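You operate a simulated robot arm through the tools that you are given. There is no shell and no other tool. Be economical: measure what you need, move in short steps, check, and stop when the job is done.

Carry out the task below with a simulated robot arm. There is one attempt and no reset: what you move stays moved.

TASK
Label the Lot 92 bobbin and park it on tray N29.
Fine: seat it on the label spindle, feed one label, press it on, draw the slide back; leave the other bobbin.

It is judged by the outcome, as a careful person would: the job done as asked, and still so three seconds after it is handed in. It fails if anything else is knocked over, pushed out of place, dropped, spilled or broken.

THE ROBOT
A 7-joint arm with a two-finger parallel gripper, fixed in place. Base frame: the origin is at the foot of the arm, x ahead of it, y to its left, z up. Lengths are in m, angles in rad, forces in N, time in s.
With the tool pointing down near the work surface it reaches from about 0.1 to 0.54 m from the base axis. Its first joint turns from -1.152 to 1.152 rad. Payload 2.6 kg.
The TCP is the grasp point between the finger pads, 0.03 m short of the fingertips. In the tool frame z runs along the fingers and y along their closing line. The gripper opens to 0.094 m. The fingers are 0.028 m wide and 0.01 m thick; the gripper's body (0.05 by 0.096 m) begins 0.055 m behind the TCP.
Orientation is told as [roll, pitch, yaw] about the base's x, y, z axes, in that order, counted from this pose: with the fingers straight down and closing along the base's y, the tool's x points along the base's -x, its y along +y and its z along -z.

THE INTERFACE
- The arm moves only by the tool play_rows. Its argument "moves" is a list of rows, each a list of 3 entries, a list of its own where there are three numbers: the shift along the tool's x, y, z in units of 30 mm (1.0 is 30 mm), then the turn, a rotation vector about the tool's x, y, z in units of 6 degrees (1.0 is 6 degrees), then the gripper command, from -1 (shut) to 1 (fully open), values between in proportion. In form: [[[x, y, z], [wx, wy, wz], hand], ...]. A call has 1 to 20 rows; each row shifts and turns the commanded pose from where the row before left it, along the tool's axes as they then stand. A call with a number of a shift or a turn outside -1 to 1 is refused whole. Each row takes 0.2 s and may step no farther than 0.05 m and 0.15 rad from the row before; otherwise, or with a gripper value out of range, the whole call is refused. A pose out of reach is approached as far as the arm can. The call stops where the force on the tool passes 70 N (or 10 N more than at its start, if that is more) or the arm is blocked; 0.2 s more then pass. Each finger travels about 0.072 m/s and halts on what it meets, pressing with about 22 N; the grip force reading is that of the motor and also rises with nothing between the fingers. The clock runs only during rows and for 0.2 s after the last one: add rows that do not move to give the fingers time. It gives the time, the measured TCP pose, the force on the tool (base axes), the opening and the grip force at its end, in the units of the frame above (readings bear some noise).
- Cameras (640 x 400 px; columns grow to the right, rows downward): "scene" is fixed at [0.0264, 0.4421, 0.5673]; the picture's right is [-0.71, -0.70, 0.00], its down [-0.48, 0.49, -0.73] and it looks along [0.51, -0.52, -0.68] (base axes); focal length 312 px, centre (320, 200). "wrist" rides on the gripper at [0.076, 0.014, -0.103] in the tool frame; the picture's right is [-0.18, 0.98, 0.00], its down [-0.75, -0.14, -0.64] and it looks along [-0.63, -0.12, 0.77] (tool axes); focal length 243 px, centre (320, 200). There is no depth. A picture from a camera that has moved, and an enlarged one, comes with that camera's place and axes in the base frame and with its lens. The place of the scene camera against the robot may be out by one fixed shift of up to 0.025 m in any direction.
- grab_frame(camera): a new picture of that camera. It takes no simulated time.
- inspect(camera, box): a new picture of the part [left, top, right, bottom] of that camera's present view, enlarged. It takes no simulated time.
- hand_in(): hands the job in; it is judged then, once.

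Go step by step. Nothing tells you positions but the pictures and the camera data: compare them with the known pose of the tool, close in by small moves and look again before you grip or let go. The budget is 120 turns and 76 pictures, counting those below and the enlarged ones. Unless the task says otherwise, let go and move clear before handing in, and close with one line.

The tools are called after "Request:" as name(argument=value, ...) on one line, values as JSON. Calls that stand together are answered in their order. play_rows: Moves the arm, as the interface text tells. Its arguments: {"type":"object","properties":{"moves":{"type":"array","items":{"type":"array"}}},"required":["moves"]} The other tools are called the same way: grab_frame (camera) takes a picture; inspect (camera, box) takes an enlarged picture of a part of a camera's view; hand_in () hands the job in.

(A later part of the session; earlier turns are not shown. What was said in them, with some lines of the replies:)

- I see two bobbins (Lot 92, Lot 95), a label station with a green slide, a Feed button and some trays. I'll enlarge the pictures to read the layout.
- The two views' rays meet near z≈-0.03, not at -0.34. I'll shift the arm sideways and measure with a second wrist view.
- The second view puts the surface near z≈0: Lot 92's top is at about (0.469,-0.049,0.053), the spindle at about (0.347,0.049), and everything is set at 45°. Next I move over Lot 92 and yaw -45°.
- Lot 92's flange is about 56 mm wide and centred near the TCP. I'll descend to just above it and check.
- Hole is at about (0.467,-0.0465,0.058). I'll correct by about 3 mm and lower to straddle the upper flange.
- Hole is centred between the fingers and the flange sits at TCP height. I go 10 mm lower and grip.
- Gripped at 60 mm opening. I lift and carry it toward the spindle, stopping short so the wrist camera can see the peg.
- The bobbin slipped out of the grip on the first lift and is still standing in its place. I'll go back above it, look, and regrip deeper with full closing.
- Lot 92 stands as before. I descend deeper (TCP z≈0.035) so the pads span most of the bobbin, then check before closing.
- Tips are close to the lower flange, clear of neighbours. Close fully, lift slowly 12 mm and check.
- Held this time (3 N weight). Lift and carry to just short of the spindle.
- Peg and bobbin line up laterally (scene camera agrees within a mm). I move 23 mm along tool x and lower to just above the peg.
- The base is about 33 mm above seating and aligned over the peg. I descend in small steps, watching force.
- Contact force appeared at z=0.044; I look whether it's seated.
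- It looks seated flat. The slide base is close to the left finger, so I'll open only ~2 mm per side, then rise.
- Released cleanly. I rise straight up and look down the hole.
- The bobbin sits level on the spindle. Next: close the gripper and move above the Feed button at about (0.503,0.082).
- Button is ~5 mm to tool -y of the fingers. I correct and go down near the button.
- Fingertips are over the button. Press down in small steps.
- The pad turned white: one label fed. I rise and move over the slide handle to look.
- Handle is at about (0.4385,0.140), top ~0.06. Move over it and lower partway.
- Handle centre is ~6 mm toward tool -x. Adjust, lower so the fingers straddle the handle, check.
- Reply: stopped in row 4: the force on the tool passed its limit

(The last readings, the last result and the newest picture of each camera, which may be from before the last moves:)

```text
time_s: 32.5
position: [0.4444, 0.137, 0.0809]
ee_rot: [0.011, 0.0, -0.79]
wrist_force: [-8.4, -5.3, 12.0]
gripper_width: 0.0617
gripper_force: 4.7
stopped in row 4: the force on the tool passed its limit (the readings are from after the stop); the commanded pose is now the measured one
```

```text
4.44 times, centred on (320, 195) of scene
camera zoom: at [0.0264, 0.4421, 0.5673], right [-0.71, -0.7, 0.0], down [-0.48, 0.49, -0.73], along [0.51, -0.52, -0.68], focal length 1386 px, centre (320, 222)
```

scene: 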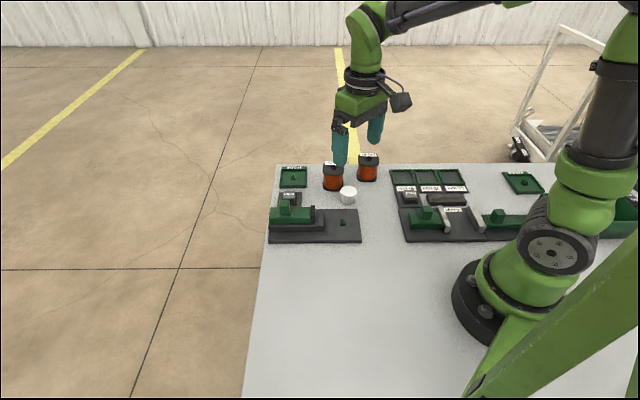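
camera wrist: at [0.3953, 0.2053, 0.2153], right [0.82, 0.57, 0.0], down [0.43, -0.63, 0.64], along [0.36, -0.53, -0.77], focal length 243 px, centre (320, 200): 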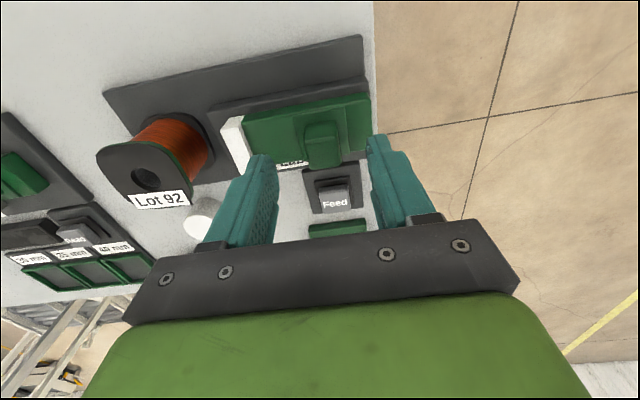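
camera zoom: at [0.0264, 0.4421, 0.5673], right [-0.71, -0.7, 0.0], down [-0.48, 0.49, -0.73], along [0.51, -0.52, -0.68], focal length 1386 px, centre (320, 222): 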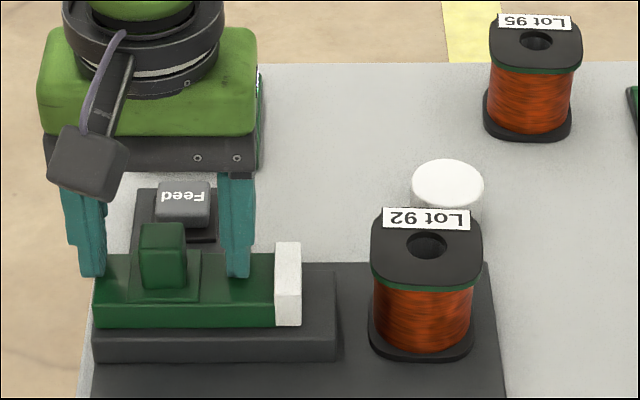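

The fingers touched the slide's top (it is at z≈0.05, higher than I took it); nothing moved. I lift 6 mm, level the tool, and shift 8 mm toward the handle centre.

Request:
play_rows(moves=[[[0, 0, -0.2], [0.07, -0.07, -0.05], 0.2], [[0.28, 0.03, 0], [0, 0, 0], 0.2], [[0, 0, 0], [0, 0, 0], 0.2]])

Request:
inspect(camera="wrist", box=[200, 60, 440, 240])

Request:
inspect(camera="scene", box=[260, 150, 380, 240])

```text
time_s: 33.3
position: [0.4397, 0.1441, 0.0858]
ee_rot: [0.007, -0.011, -0.779]
wrist_force: [1.6, 0.2, -0.4]
gripper_width: 0.0564
gripper_force: 0.0
```

```text
2.22 times, centred on (320, 150) of wrist
camera zoom: at [0.395, 0.2093, 0.1871], right [0.82, 0.57, 0.01], down [0.43, -0.63, 0.65], along [0.37, -0.53, -0.76], focal length 539 px, centre (320, 311)
```

zoom: 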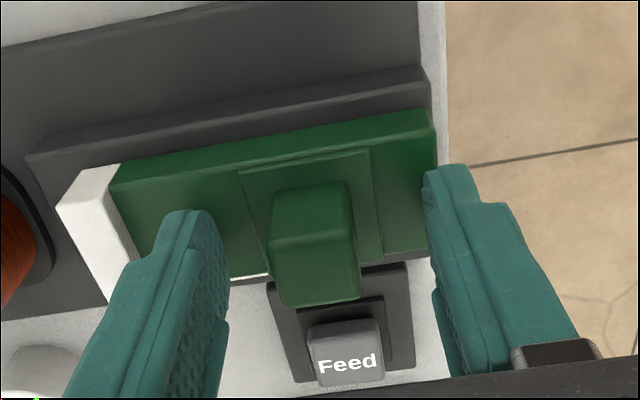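

```text
4.44 times, centred on (320, 195) of scene
camera zoom: at [0.0264, 0.4421, 0.5673], right [-0.71, -0.7, 0.0], down [-0.48, 0.49, -0.73], along [0.51, -0.52, -0.68], focal length 1386 px, centre (320, 222)
```

zoom: 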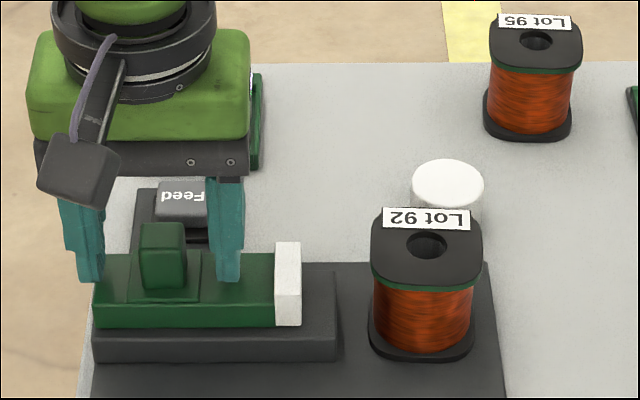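

Handle is centred between the fingers. Level the tool and close on the handle.

Request:
play_rows(moves=[[[0, 0, 0.05], [0.12, 0.03, 0.05], 0.2], [[0, 0, 0], [0, 0, 0], 0], [[0, 0, 0], [0, 0, 0], -0.4], [[0, 0, 0], [0, 0, 0], -1], [[0, 0, 0], [0, 0, 0], -1], [[0, 0, 0], [0, 0, 0], -1]])

Request:
inspect(camera="scene", box=[260, 150, 380, 240])

```text
time_s: 34.7
position: [0.4396, 0.1441, 0.0838]
ee_rot: [-0.009, -0.004, -0.788]
wrist_force: [-14.7, -7.9, 9.4]
gripper_width: 0.025
gripper_force: 44.9
```

```text
4.44 times, centred on (320, 195) of scene
camera zoom: at [0.0264, 0.4421, 0.5673], right [-0.71, -0.7, 0.0], down [-0.48, 0.49, -0.73], along [0.51, -0.52, -0.68], focal length 1386 px, centre (320, 222)
```

zoom: 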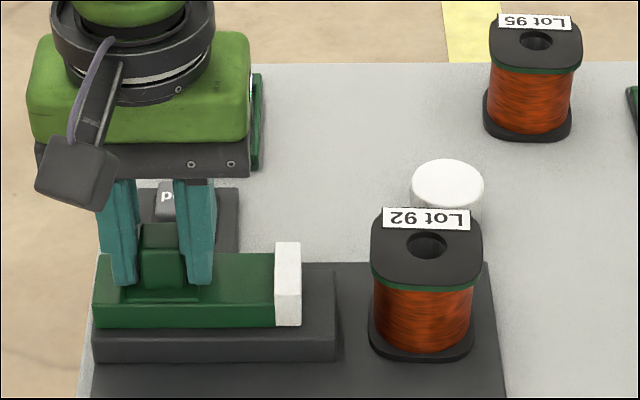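

Handle gripped (25 mm). Now slide along tool -y toward the bobbin, first 27 mm.

Request:
play_rows(moves=[[[0, -0.1, -0.03], [0, 0, 0], -1], [[0, -0.2, 0], [0, 0, 0], -1], [[0, -0.2, 0], [0, 0, 0], -1], [[0, -0.2, 0], [0, 0, 0], -1], [[0, -0.2, 0], [0, 0, 0], -1], [[0, 0, 0], [0, 0, 0], -1]])

Request:
inspect(camera="scene", box=[260, 150, 380, 240])

```text
time_s: 36.1
position: [0.4198, 0.1241, 0.0854]
ee_rot: [-0.01, -0.007, -0.785]
wrist_force: [3.7, -2.1, -19.1]
gripper_width: 0.0219
gripper_force: 44.3
```

```text
4.44 times, centred on (320, 195) of scene
camera zoom: at [0.0265, 0.4421, 0.5673], right [-0.71, -0.7, 0.0], down [-0.48, 0.49, -0.73], along [0.51, -0.52, -0.68], focal length 1386 px, centre (320, 222)
```

zoom: 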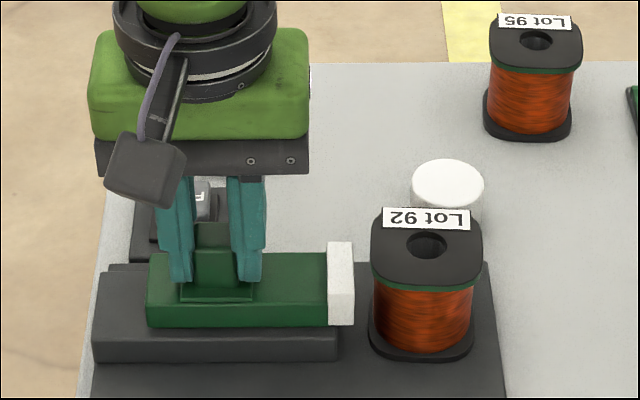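

Slide moved 28 mm; about 9 mm remain. I relieve the upward pull slightly and continue gently.

Request:
play_rows(moves=[[[0, -0.06, 0.03], [0, 0, 0], -1], [[0, -0.07, 0], [0, 0, 0], -1], [[0, -0.07, 0], [0, 0, 0], -1], [[0, -0.05, 0], [0, 0, 0], -1]])

Request:
inspect(camera="scene", box=[290, 170, 380, 240])

```text
time_s: 37.1
position: [0.4157, 0.121, 0.0856]
ee_rot: [-0.005, -0.009, -0.785]
wrist_force: [6.0, -3.1, -10.1]
gripper_width: 0.0217
gripper_force: 44.9
```

```text
5.71 times, centred on (335, 205) of scene
camera zoom: at [0.0265, 0.4421, 0.5673], right [-0.71, -0.7, 0.0], down [-0.48, 0.49, -0.73], along [0.51, -0.52, -0.68], focal length 1783 px, centre (234, 171)
```

zoom: 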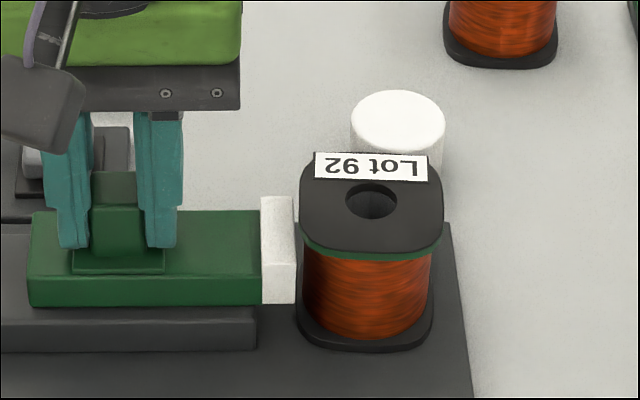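

Request:
play_rows(moves=[[[0, -0.04, 0], [0, 0, 0], -1], [[0, -0.04, 0], [0, 0, 0], -1], [[0, -0.04, 0], [0, 0, 0], -1]])

Request:
inspect(camera="scene", box=[290, 170, 380, 240])

```text
time_s: 37.9
position: [0.4113, 0.1169, 0.0853]
ee_rot: [-0.009, -0.005, -0.785]
wrist_force: [7.1, -4.8, -7.8]
gripper_width: 0.0217
gripper_force: 44.7
```

```text
5.71 times, centred on (335, 205) of scene
camera zoom: at [0.0265, 0.4421, 0.5673], right [-0.71, -0.7, 0.0], down [-0.48, 0.49, -0.73], along [0.51, -0.52, -0.68], focal length 1783 px, centre (234, 171)
```

zoom: 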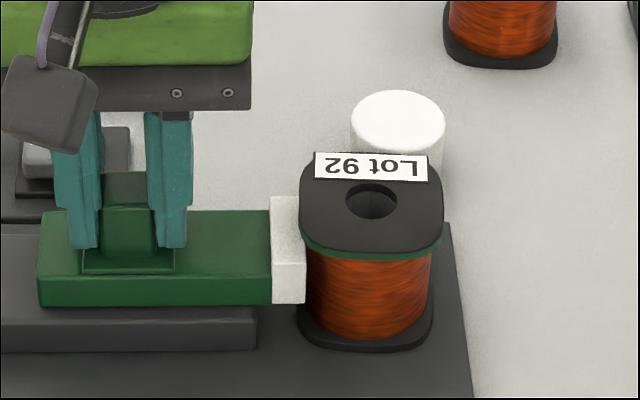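

Request:
play_rows(moves=[[[0, -0.04, 0], [0, 0, 0], -1], [[0, -0.04, 0], [0, 0, 0], -1], [[0, 0, 0], [0, 0, 0], -1]])

Request:
inspect(camera="scene", box=[290, 170, 380, 240])

```text
time_s: 38.7
position: [0.4112, 0.116, 0.0852]
ee_rot: [-0.009, -0.008, -0.787]
wrist_force: [10.3, -7.0, -8.6]
gripper_width: 0.0218
gripper_force: 45.2
```

```text
5.71 times, centred on (335, 205) of scene
camera zoom: at [0.0265, 0.4421, 0.5673], right [-0.71, -0.7, 0.0], down [-0.48, 0.49, -0.73], along [0.51, -0.52, -0.68], focal length 1783 px, centre (234, 171)
```

zoom: 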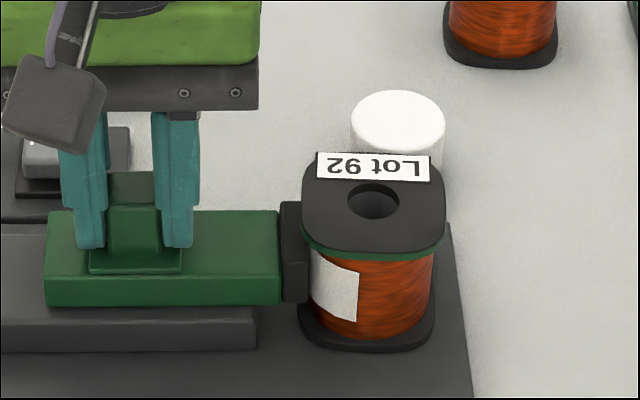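

The label is on the bobbin (pad is black again). Draw the slide back the full 40 mm.

Request:
play_rows(moves=[[[0, 0.1, 0], [0, 0, 0], -1], [[0, 0.2, 0], [0, 0, 0], -1], [[0, 0.2, 0], [0, 0, 0], -1], [[0, 0.2, 0], [0, 0, 0], -1], [[0, 0.2, 0], [0, 0, 0], -1], [[0, 0.2, 0], [0, 0, 0], -1], [[0, 0.15, 0], [0, 0, 0], -1], [[0, 0.1, 0], [0, 0, 0], -1], [[0, 0, 0], [0, 0, 0], -1]])

Request:
inspect(camera="scene", box=[260, 150, 380, 240])

```text
time_s: 40.7
position: [0.4391, 0.145, 0.0859]
ee_rot: [-0.009, -0.005, -0.788]
wrist_force: [-19.7, -15.7, 29.7]
gripper_width: 0.0217
gripper_force: 44.5
```

```text
4.44 times, centred on (320, 195) of scene
camera zoom: at [0.0263, 0.442, 0.5674], right [-0.71, -0.7, 0.0], down [-0.48, 0.49, -0.73], along [0.51, -0.52, -0.68], focal length 1386 px, centre (320, 222)
```

zoom: 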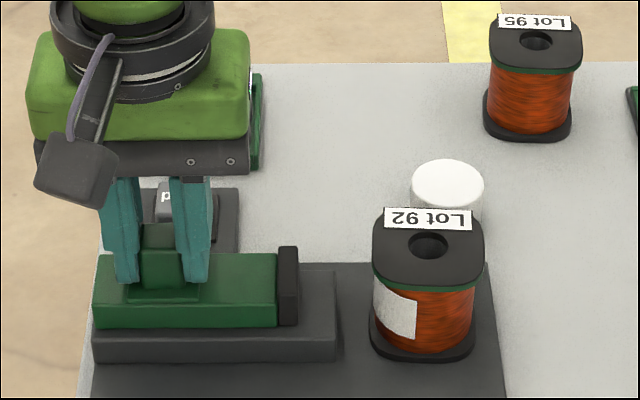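

Slide is back at its stop. Release, lift, level and move above the bobbin.

Request:
play_rows(moves=[[[0, -0.04, 0], [0, 0, 0], -0.3], [[0, 0, 0], [0, 0, 0], 0.1], [[0, 0, 0], [0, 0, 0], 0.1], [[0, 0, -0.4], [0, 0, 0], 0.1], [[0, 0, -0.8], [-0.03, 0.095, -0.02], 0.1], [[0, 0, -0.9], [0, 0, 0], 0.2], [[0, -0.8, 0], [0, 0, 0], 0.42], [[0, -0.9, 0], [0, 0, 0], 0.42], [[0, -0.9, 0], [0, 0, 0], 0.42], [[-0.1, -0.9, 0], [0, 0, 0], 0.42], [[0, -0.89, 0], [0, 0, 0], 0.42], [[0, 0, 0], [0, 0, 0], 0.42]])

Request:
inspect(camera="wrist", box=[200, 0, 440, 200])

Request:
inspect(camera="scene", box=[260, 150, 380, 240])

```text
time_s: 43.3
position: [0.3473, 0.0479, 0.1504]
ee_rot: [-0.003, 0.003, -0.783]
wrist_force: [-0.8, -0.1, 0.6]
gripper_width: 0.0666
gripper_force: 0.0
```

```text
2.00 times, centred on (320, 100) of wrist
camera zoom: at [0.3051, 0.1127, 0.2525], right [0.82, 0.57, 0.0], down [0.44, -0.63, 0.64], along [0.36, -0.53, -0.77], focal length 485 px, centre (320, 400)
```

zoom: 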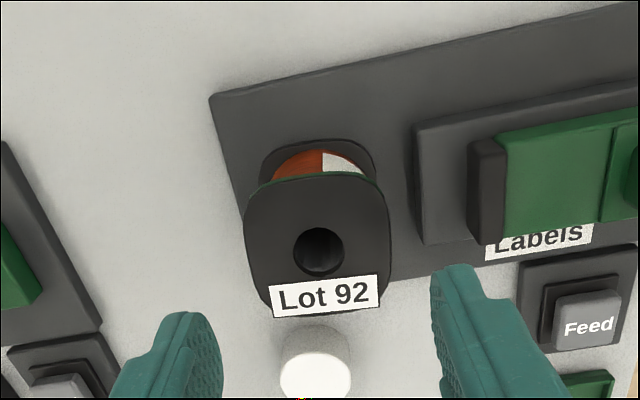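

```text
4.44 times, centred on (320, 195) of scene
camera zoom: at [0.0264, 0.4421, 0.5673], right [-0.71, -0.7, 0.0], down [-0.48, 0.49, -0.73], along [0.51, -0.52, -0.68], focal length 1386 px, centre (320, 222)
```

zoom: 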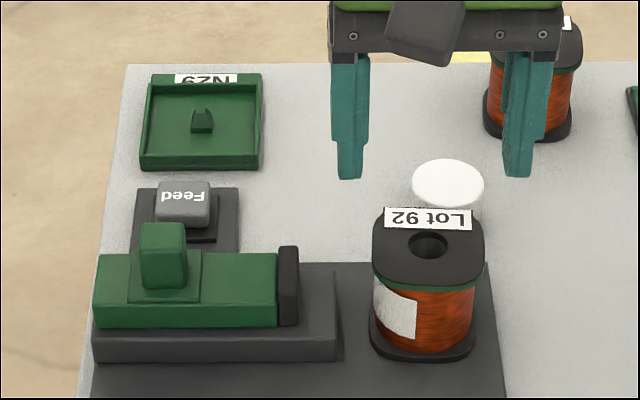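

Alignment is within a mm. I descend to straddle the top flange, then check clearance.

Request:
play_rows(moves=[[[0.02, -0.02, 0.7], [0, 0, 0], 0.42], [[0, 0, 0.7], [0, 0, 0], 0.42], [[0, 0, 0.5], [0, 0, 0], 0.42], [[0, 0, 0.5], [0, 0, 0], 0.42], [[0, 0, 0.3], [0, 0, 0], 0.42], [[0, 0, 0], [0, 0, 0], 0.42]])

Request:
inspect(camera="wrist", box=[220, 60, 440, 240])

Request:
inspect(camera="scene", box=[305, 180, 385, 240])

```text
time_s: 44.7
position: [0.3458, 0.049, 0.066]
ee_rot: [-0.003, 0.003, -0.782]
wrist_force: [0.2, 0.0, 0.5]
gripper_width: 0.0666
gripper_force: 0.0
```

```text
2.22 times, centred on (330, 150) of wrist
camera zoom: at [0.3036, 0.1132, 0.1697], right [0.82, 0.57, 0.0], down [0.44, -0.63, 0.64], along [0.36, -0.53, -0.77], focal length 539 px, centre (298, 311)
```

zoom: 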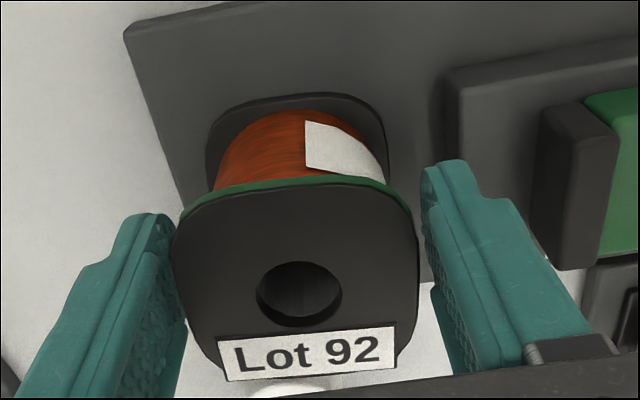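

```text
6.67 times, centred on (345, 210) of scene
camera zoom: at [0.0264, 0.4421, 0.5673], right [-0.71, -0.7, 0.0], down [-0.48, 0.49, -0.73], along [0.51, -0.52, -0.68], focal length 2080 px, centre (153, 133)
```

zoom: 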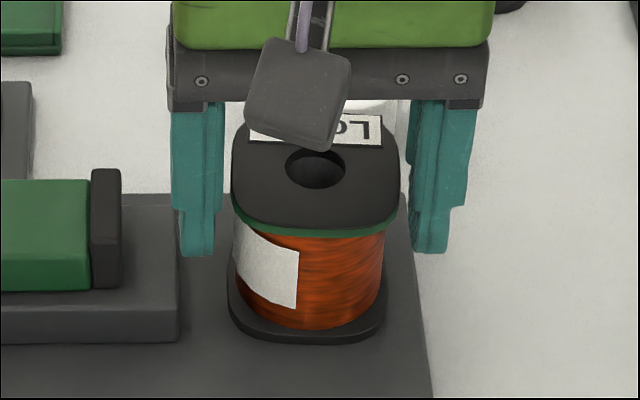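

Centred. Narrow slightly, descend to the former grip height, close and lift a little.

Request:
play_rows(moves=[[[0, -0.02, 0], [0, 0, 0], 0.38], [[0, 0, 0.25], [0, 0, 0], 0.38], [[0, 0, 0.25], [0, 0, 0], 0.38], [[0, 0, 0.17], [0, 0, 0], 0.38], [[0, 0, 0], [0, 0, 0], 0.38]])

```text
time_s: 45.9
position: [0.3464, 0.048, 0.0457]
ee_rot: [-0.002, 0.003, -0.784]
wrist_force: [0.0, 1.0, -0.2]
gripper_width: 0.065
gripper_force: 0.0
```

Request:
play_rows(moves=[[[0, 0, 0], [0, 0, 0], -0.2], [[0, 0, 0], [0, 0, 0], -1], [[0, 0, 0], [0, 0, 0], -1], [[0, 0, 0], [0, 0, 0], -1], [[0, 0, -0.1], [0, 0, 0], -1], [[0, 0, -0.15], [0, 0, 0], -1], [[0, 0, -0.2], [0, 0, 0], -1], [[0, 0, -0.3], [0, 0, 0], -1], [[0, 0, -0.3], [0, 0, 0], -1], [[0, 0, 0], [0, 0, 0], -1]])

Request:
inspect(camera="scene", box=[305, 170, 385, 240])

```text
time_s: 48.1
position: [0.3461, 0.0486, 0.0785]
ee_rot: [-0.004, 0.003, -0.783]
wrist_force: [0.2, -0.1, -3.3]
gripper_width: 0.0593
gripper_force: 22.1
```

```text
5.71 times, centred on (345, 205) of scene
camera zoom: at [0.0265, 0.4421, 0.5673], right [-0.71, -0.7, 0.0], down [-0.48, 0.49, -0.73], along [0.51, -0.52, -0.68], focal length 1783 px, centre (177, 171)
```

zoom: 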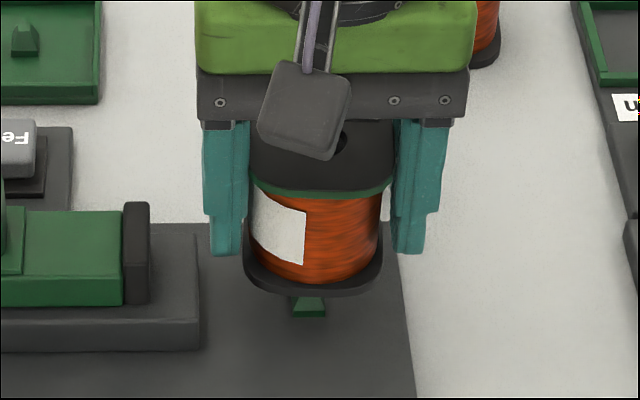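

Labelled bobbin held. I lift and travel toward tray N29, stopping beside it to measure its peg.

Request:
play_rows(moves=[[[0, 0, -0.5], [0, 0, 0], -1], [[0, 0, -0.7], [0, 0, 0], -1], [[0, 0, -0.7], [0, 0, 0], -1], [[-0.3, 0, -0.1], [0, 0, 0], -1], [[-0.6, 0.1, 0], [0, 0, 0], -1], [[-0.7, 0.2, 0], [0, 0, 0], -1], [[-0.7, 0.3, 0], [0, 0, 0], -1], [[-0.7, 0.3, 0], [0, 0, 0], -1], [[-0.7, 0.3, 0], [0, 0, 0], -1], [[-0.7, 0.3, 0], [0, 0, 0], -1], [[-0.5, 0.2, 0], [0, 0, 0], -1], [[-0.3, 0, 0], [0, 0, 0], -1], [[0, 0, 0], [0, 0, 0], -1]])

Request:
grab_frame(camera="wrist")

Request:
inspect(camera="scene", box=[260, 110, 400, 220])

```text
time_s: 50.9
position: [0.4927, -0.0252, 0.1386]
ee_rot: [-0.003, 0.004, -0.783]
wrist_force: [0.5, -0.1, -3.7]
gripper_width: 0.0597
gripper_force: 22.1
```

```text
19 pictures are left
camera wrist: at [0.45, 0.0394, 0.2401], right [0.82, 0.57, 0.0], down [0.44, -0.63, 0.64], along [0.36, -0.53, -0.77], focal length 243 px, centre (320, 200)
```

wrist: 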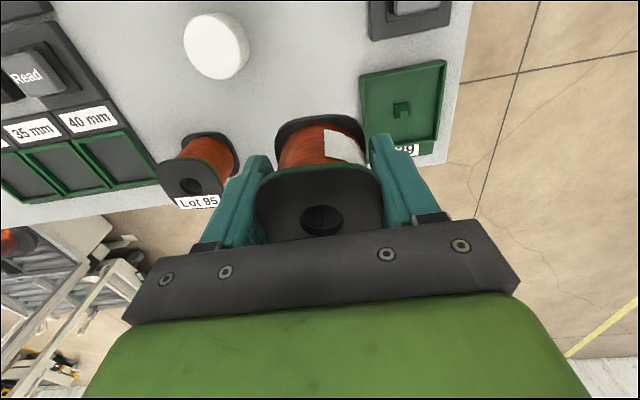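

```text
3.64 times, centred on (330, 165) of scene
camera zoom: at [0.0265, 0.4421, 0.5673], right [-0.71, -0.7, 0.0], down [-0.48, 0.49, -0.73], along [0.51, -0.52, -0.68], focal length 1134 px, centre (284, 327)
```

zoom: 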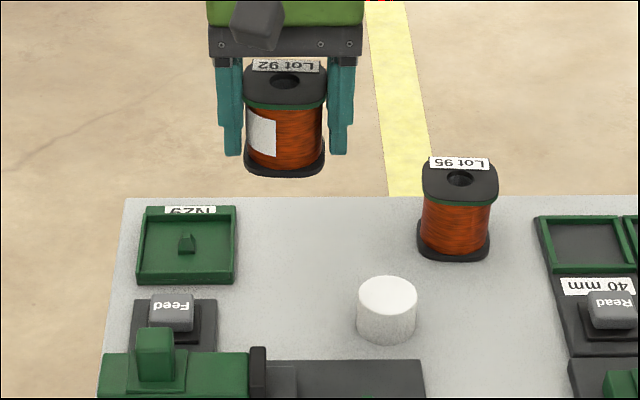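

Peg of N29 is consistently at (0.5565,0.0155). Move over it at height and check that the arm really reaches.

Request:
play_rows(moves=[[[-0.1, 0.4, 0], [0, 0, 0], -1], [[-0.1, 0.5, 0], [0, 0, 0], -1], [[-0.1, 0.5, 0], [0, 0, 0], -1], [[-0.1, 0.5, 0], [0, 0, 0], -1], [[-0.1, 0.34, 0.2], [0, 0, 0], -1], [[-0.1, 0.2, 0.3], [0, 0, 0], -1], [[0, 0, 0.3], [0, 0, 0], -1], [[0, 0, 0], [0, 0, 0], -1]])

Request:
inspect(camera="scene", box=[260, 110, 360, 200])

```text
time_s: 52.7
position: [0.5584, 0.0134, 0.1126]
ee_rot: [-0.003, 0.004, -0.784]
wrist_force: [-0.8, -0.3, -3.6]
gripper_width: 0.0599
gripper_force: 21.6
```

```text
4.44 times, centred on (310, 155) of scene
camera zoom: at [0.0265, 0.4421, 0.5673], right [-0.71, -0.7, 0.0], down [-0.48, 0.49, -0.73], along [0.51, -0.52, -0.68], focal length 1386 px, centre (364, 400)
```

zoom: 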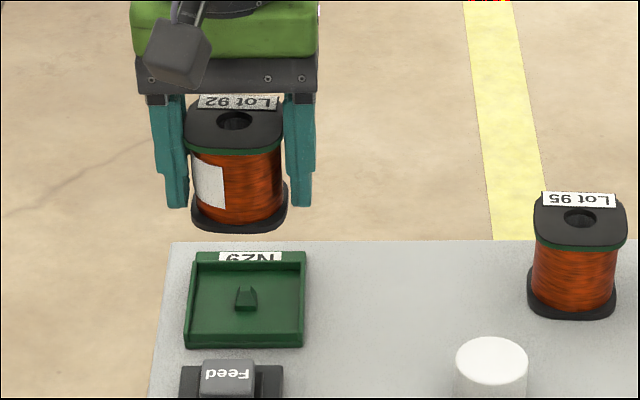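

Reached, and laterally aligned within a mm. Lower to just above the peg and look.

Request:
play_rows(moves=[[[0, 0, 0.6], [0, 0, 0], -1], [[0, 0, 0.6], [0, 0, 0], -1], [[0, 0, 0.5], [0, 0, 0], -1], [[0, 0, 0.2], [0, 0, 0], -1], [[0, 0, 0], [0, 0, 0], -1]])

Request:
inspect(camera="scene", box=[270, 130, 350, 200])

Request:
grab_frame(camera="wrist")

```text
time_s: 53.9
position: [0.5574, 0.0137, 0.0563]
ee_rot: [-0.003, 0.002, -0.785]
wrist_force: [0.6, 1.5, -3.1]
gripper_width: 0.06
gripper_force: 22.1
```

```text
5.71 times, centred on (310, 165) of scene
camera zoom: at [0.0265, 0.4421, 0.5673], right [-0.71, -0.7, 0.0], down [-0.48, 0.49, -0.73], along [0.51, -0.52, -0.68], focal length 1783 px, centre (377, 400)
```

zoom: 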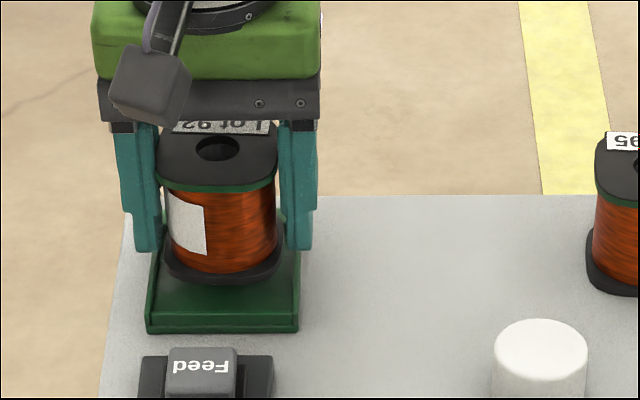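

```text
15 pictures are left
camera wrist: at [0.5152, 0.0776, 0.159], right [0.82, 0.57, 0.0], down [0.44, -0.63, 0.64], along [0.36, -0.53, -0.77], focal length 243 px, centre (320, 200)
```

wrist: 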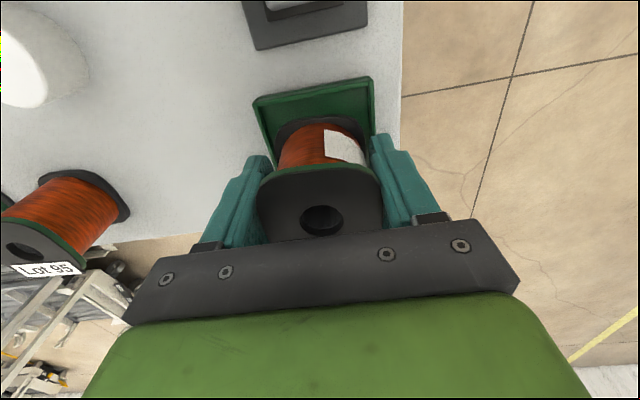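

Well placed over the tray. Lower in small steps.

Request:
play_rows(moves=[[[0.02, 0, 0.12], [0, 0, 0], -1], [[0, 0, 0.12], [0, 0, 0], -1], [[0, 0, 0.12], [0, 0, 0], -1], [[0, 0, 0], [0, 0, 0], -1]])

Request:
inspect(camera="scene", box=[270, 130, 350, 200])

```text
time_s: 54.9
position: [0.5572, 0.0149, 0.0462]
ee_rot: [-0.003, 0.004, -0.783]
wrist_force: [0.2, 0.1, -3.4]
gripper_width: 0.0598
gripper_force: 22.0
```

```text
5.71 times, centred on (310, 165) of scene
camera zoom: at [0.0265, 0.4421, 0.5673], right [-0.71, -0.7, 0.0], down [-0.48, 0.49, -0.73], along [0.51, -0.52, -0.68], focal length 1783 px, centre (377, 400)
```

zoom: 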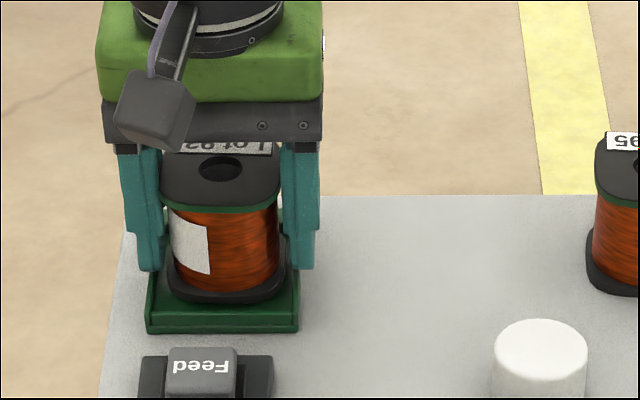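

No contact; the peg should be entering. Continue.

Request:
play_rows(moves=[[[0, 0, 0.08], [0, 0, 0], -1], [[0, 0, 0.08], [0, 0, 0], -1], [[0, 0, 0], [0, 0, 0], -1]])

```text
time_s: 55.7
position: [0.557, 0.0136, 0.0421]
ee_rot: [-0.004, 0.004, -0.784]
wrist_force: [-1.8, -0.4, -2.3]
gripper_width: 0.0599
gripper_force: 22.3
```

Request:
play_rows(moves=[[[0, 0, 0.06], [0, 0, 0], -1], [[0, 0, 0.06], [0, 0, 0], -1], [[0, 0, 0], [0, 0, 0], -1]])

Request:
inspect(camera="scene", box=[270, 130, 350, 200])

```text
time_s: 56.5
position: [0.5571, 0.0147, 0.0382]
ee_rot: [-0.001, -0.004, -0.783]
wrist_force: [2.7, 1.5, 16.9]
gripper_width: 0.0599
gripper_force: 22.2
```

```text
5.71 times, centred on (310, 165) of scene
camera zoom: at [0.0263, 0.4421, 0.5673], right [-0.71, -0.7, 0.0], down [-0.48, 0.49, -0.73], along [0.51, -0.52, -0.68], focal length 1783 px, centre (377, 400)
```

zoom: 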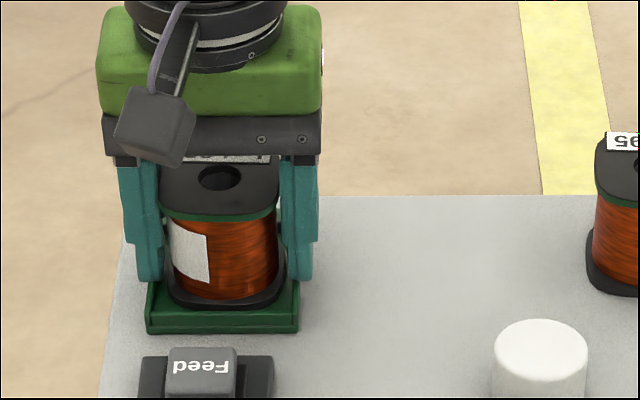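

Contact at the expected seating height. Relieve the pressure and open slightly.

Request:
play_rows(moves=[[[0, 0, -0.04], [0, 0, 0], -1], [[0, 0, 0], [0, 0, 0], 0.2], [[0, 0, 0], [0, 0, 0], 0.42], [[0, 0, 0], [0, 0, 0], 0.42], [[0, 0, 0], [0, 0, 0], 0.42]])

Request:
inspect(camera="scene", box=[270, 130, 350, 200])

```text
time_s: 57.7
position: [0.5563, 0.0143, 0.0391]
ee_rot: [-0.004, 0.003, -0.783]
wrist_force: [0.0, -0.1, -0.4]
gripper_width: 0.0668
gripper_force: 0.2
```

```text
5.71 times, centred on (310, 165) of scene
camera zoom: at [0.0264, 0.4421, 0.5673], right [-0.71, -0.7, 0.0], down [-0.48, 0.49, -0.73], along [0.51, -0.52, -0.68], focal length 1783 px, centre (377, 400)
```

zoom: 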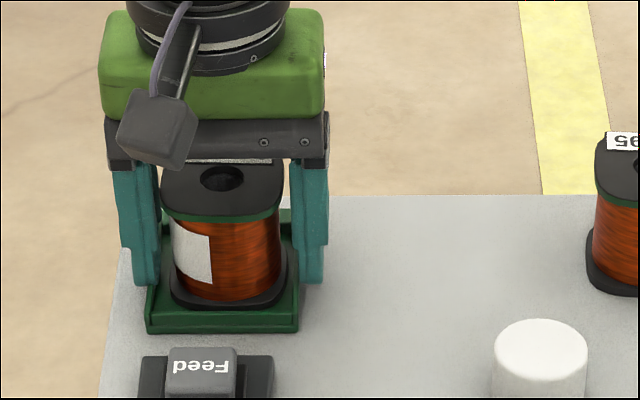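

Released with no force. Rise straight up and look.

Request:
play_rows(moves=[[[0, 0, -0.3], [0, 0, 0], 0.42], [[0, 0, -0.6], [0, 0, 0], 0.42], [[0, 0, -0.9], [0, 0, 0], 0.42], [[0, 0, -0.9], [0, 0, 0], 0.42], [[0, 0, -0.9], [0, 0, 0], 0.42], [[0.5, 0, 0], [0, 0, 0], 0.42], [[0.5, 0, 0], [0, 0, 0], 0.42], [[0, 0, 0], [0, 0, 0], 0.42]])

Request:
inspect(camera="scene", box=[260, 130, 420, 250])

Request:
inspect(camera="wrist", box=[220, 40, 420, 220])

Request:
inspect(camera="scene", box=[270, 130, 350, 200])

```text
time_s: 59.5
position: [0.5368, 0.0366, 0.1464]
ee_rot: [-0.004, 0.002, -0.784]
wrist_force: [0.2, -0.2, -0.3]
gripper_width: 0.0665
gripper_force: 0.1
```

```text
3.33 times, centred on (340, 190) of scene
camera zoom: at [0.0264, 0.4421, 0.5673], right [-0.71, -0.7, 0.0], down [-0.48, 0.49, -0.73], along [0.51, -0.52, -0.68], focal length 1040 px, centre (253, 233)
```

zoom: 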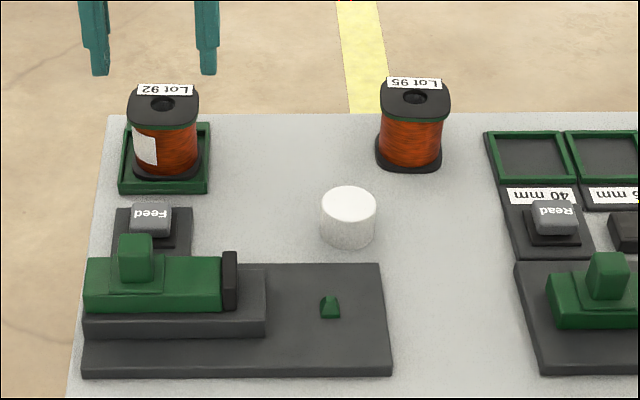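

```text
2.22 times, centred on (320, 130) of wrist
camera zoom: at [0.4934, 0.0993, 0.2488], right [0.82, 0.57, 0.0], down [0.44, -0.63, 0.64], along [0.36, -0.53, -0.77], focal length 539 px, centre (320, 356)
```

zoom: 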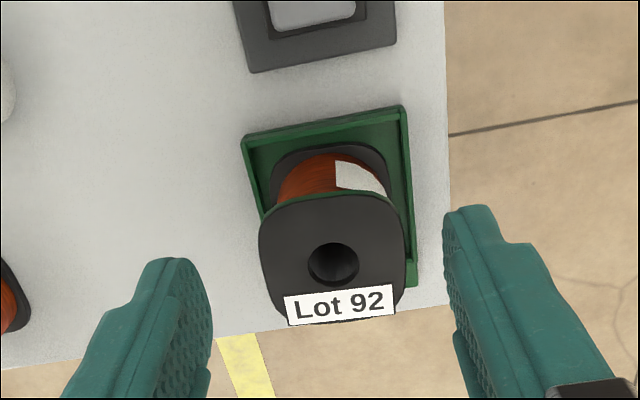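

```text
5.71 times, centred on (310, 165) of scene
camera zoom: at [0.0264, 0.4421, 0.5673], right [-0.71, -0.7, 0.0], down [-0.48, 0.49, -0.73], along [0.51, -0.52, -0.68], focal length 1783 px, centre (377, 400)
```

zoom: 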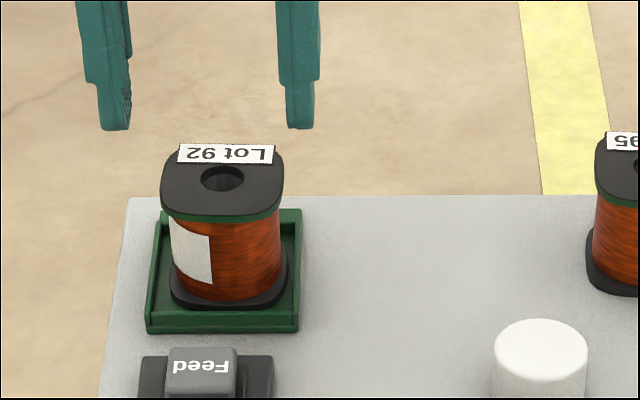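

It looks seated; I check the base and level closely.

Request:
inspect(camera="scene", box=[290, 150, 330, 192])

Request:
inspect(camera="wrist", box=[275, 80, 375, 150])

```text
9.52 times, centred on (310, 171) of scene
camera zoom: at [0.0264, 0.4421, 0.5673], right [-0.71, -0.7, 0.0], down [-0.48, 0.49, -0.73], along [0.51, -0.52, -0.68], focal length 2971 px, centre (415, 476)
```

zoom: 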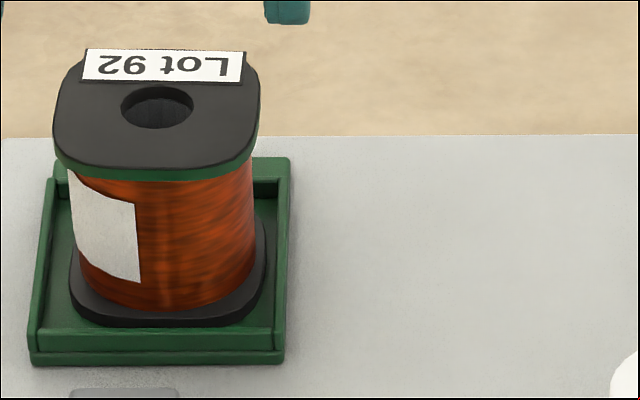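

```text
5.71 times, centred on (325, 115) of wrist
camera zoom: at [0.4934, 0.0993, 0.2488], right [0.82, 0.57, 0.0], down [0.44, -0.63, 0.64], along [0.36, -0.53, -0.77], focal length 1386 px, centre (291, 686)
```

zoom: 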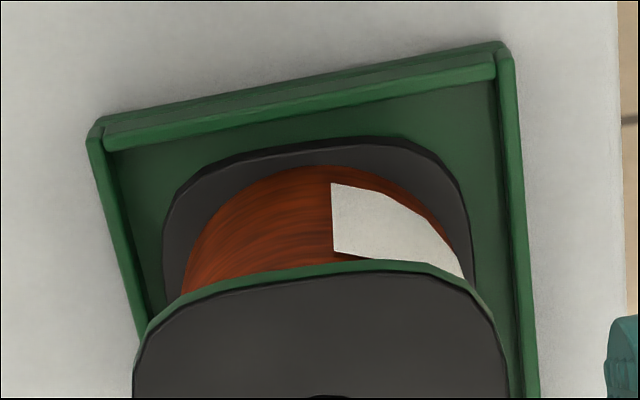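

Lot 92 sits flat inside tray N29 with its label on, the slide is back at its start, and Lot 95 and everything else are in place. The arm is clear, so I hand in.

Request:
hand_in()

```text
The job is handed in.
```

The Lot 92 bobbin has one label pressed on and is parked on tray N29. The slide is drawn back, and Lot 95 was left where it stood.
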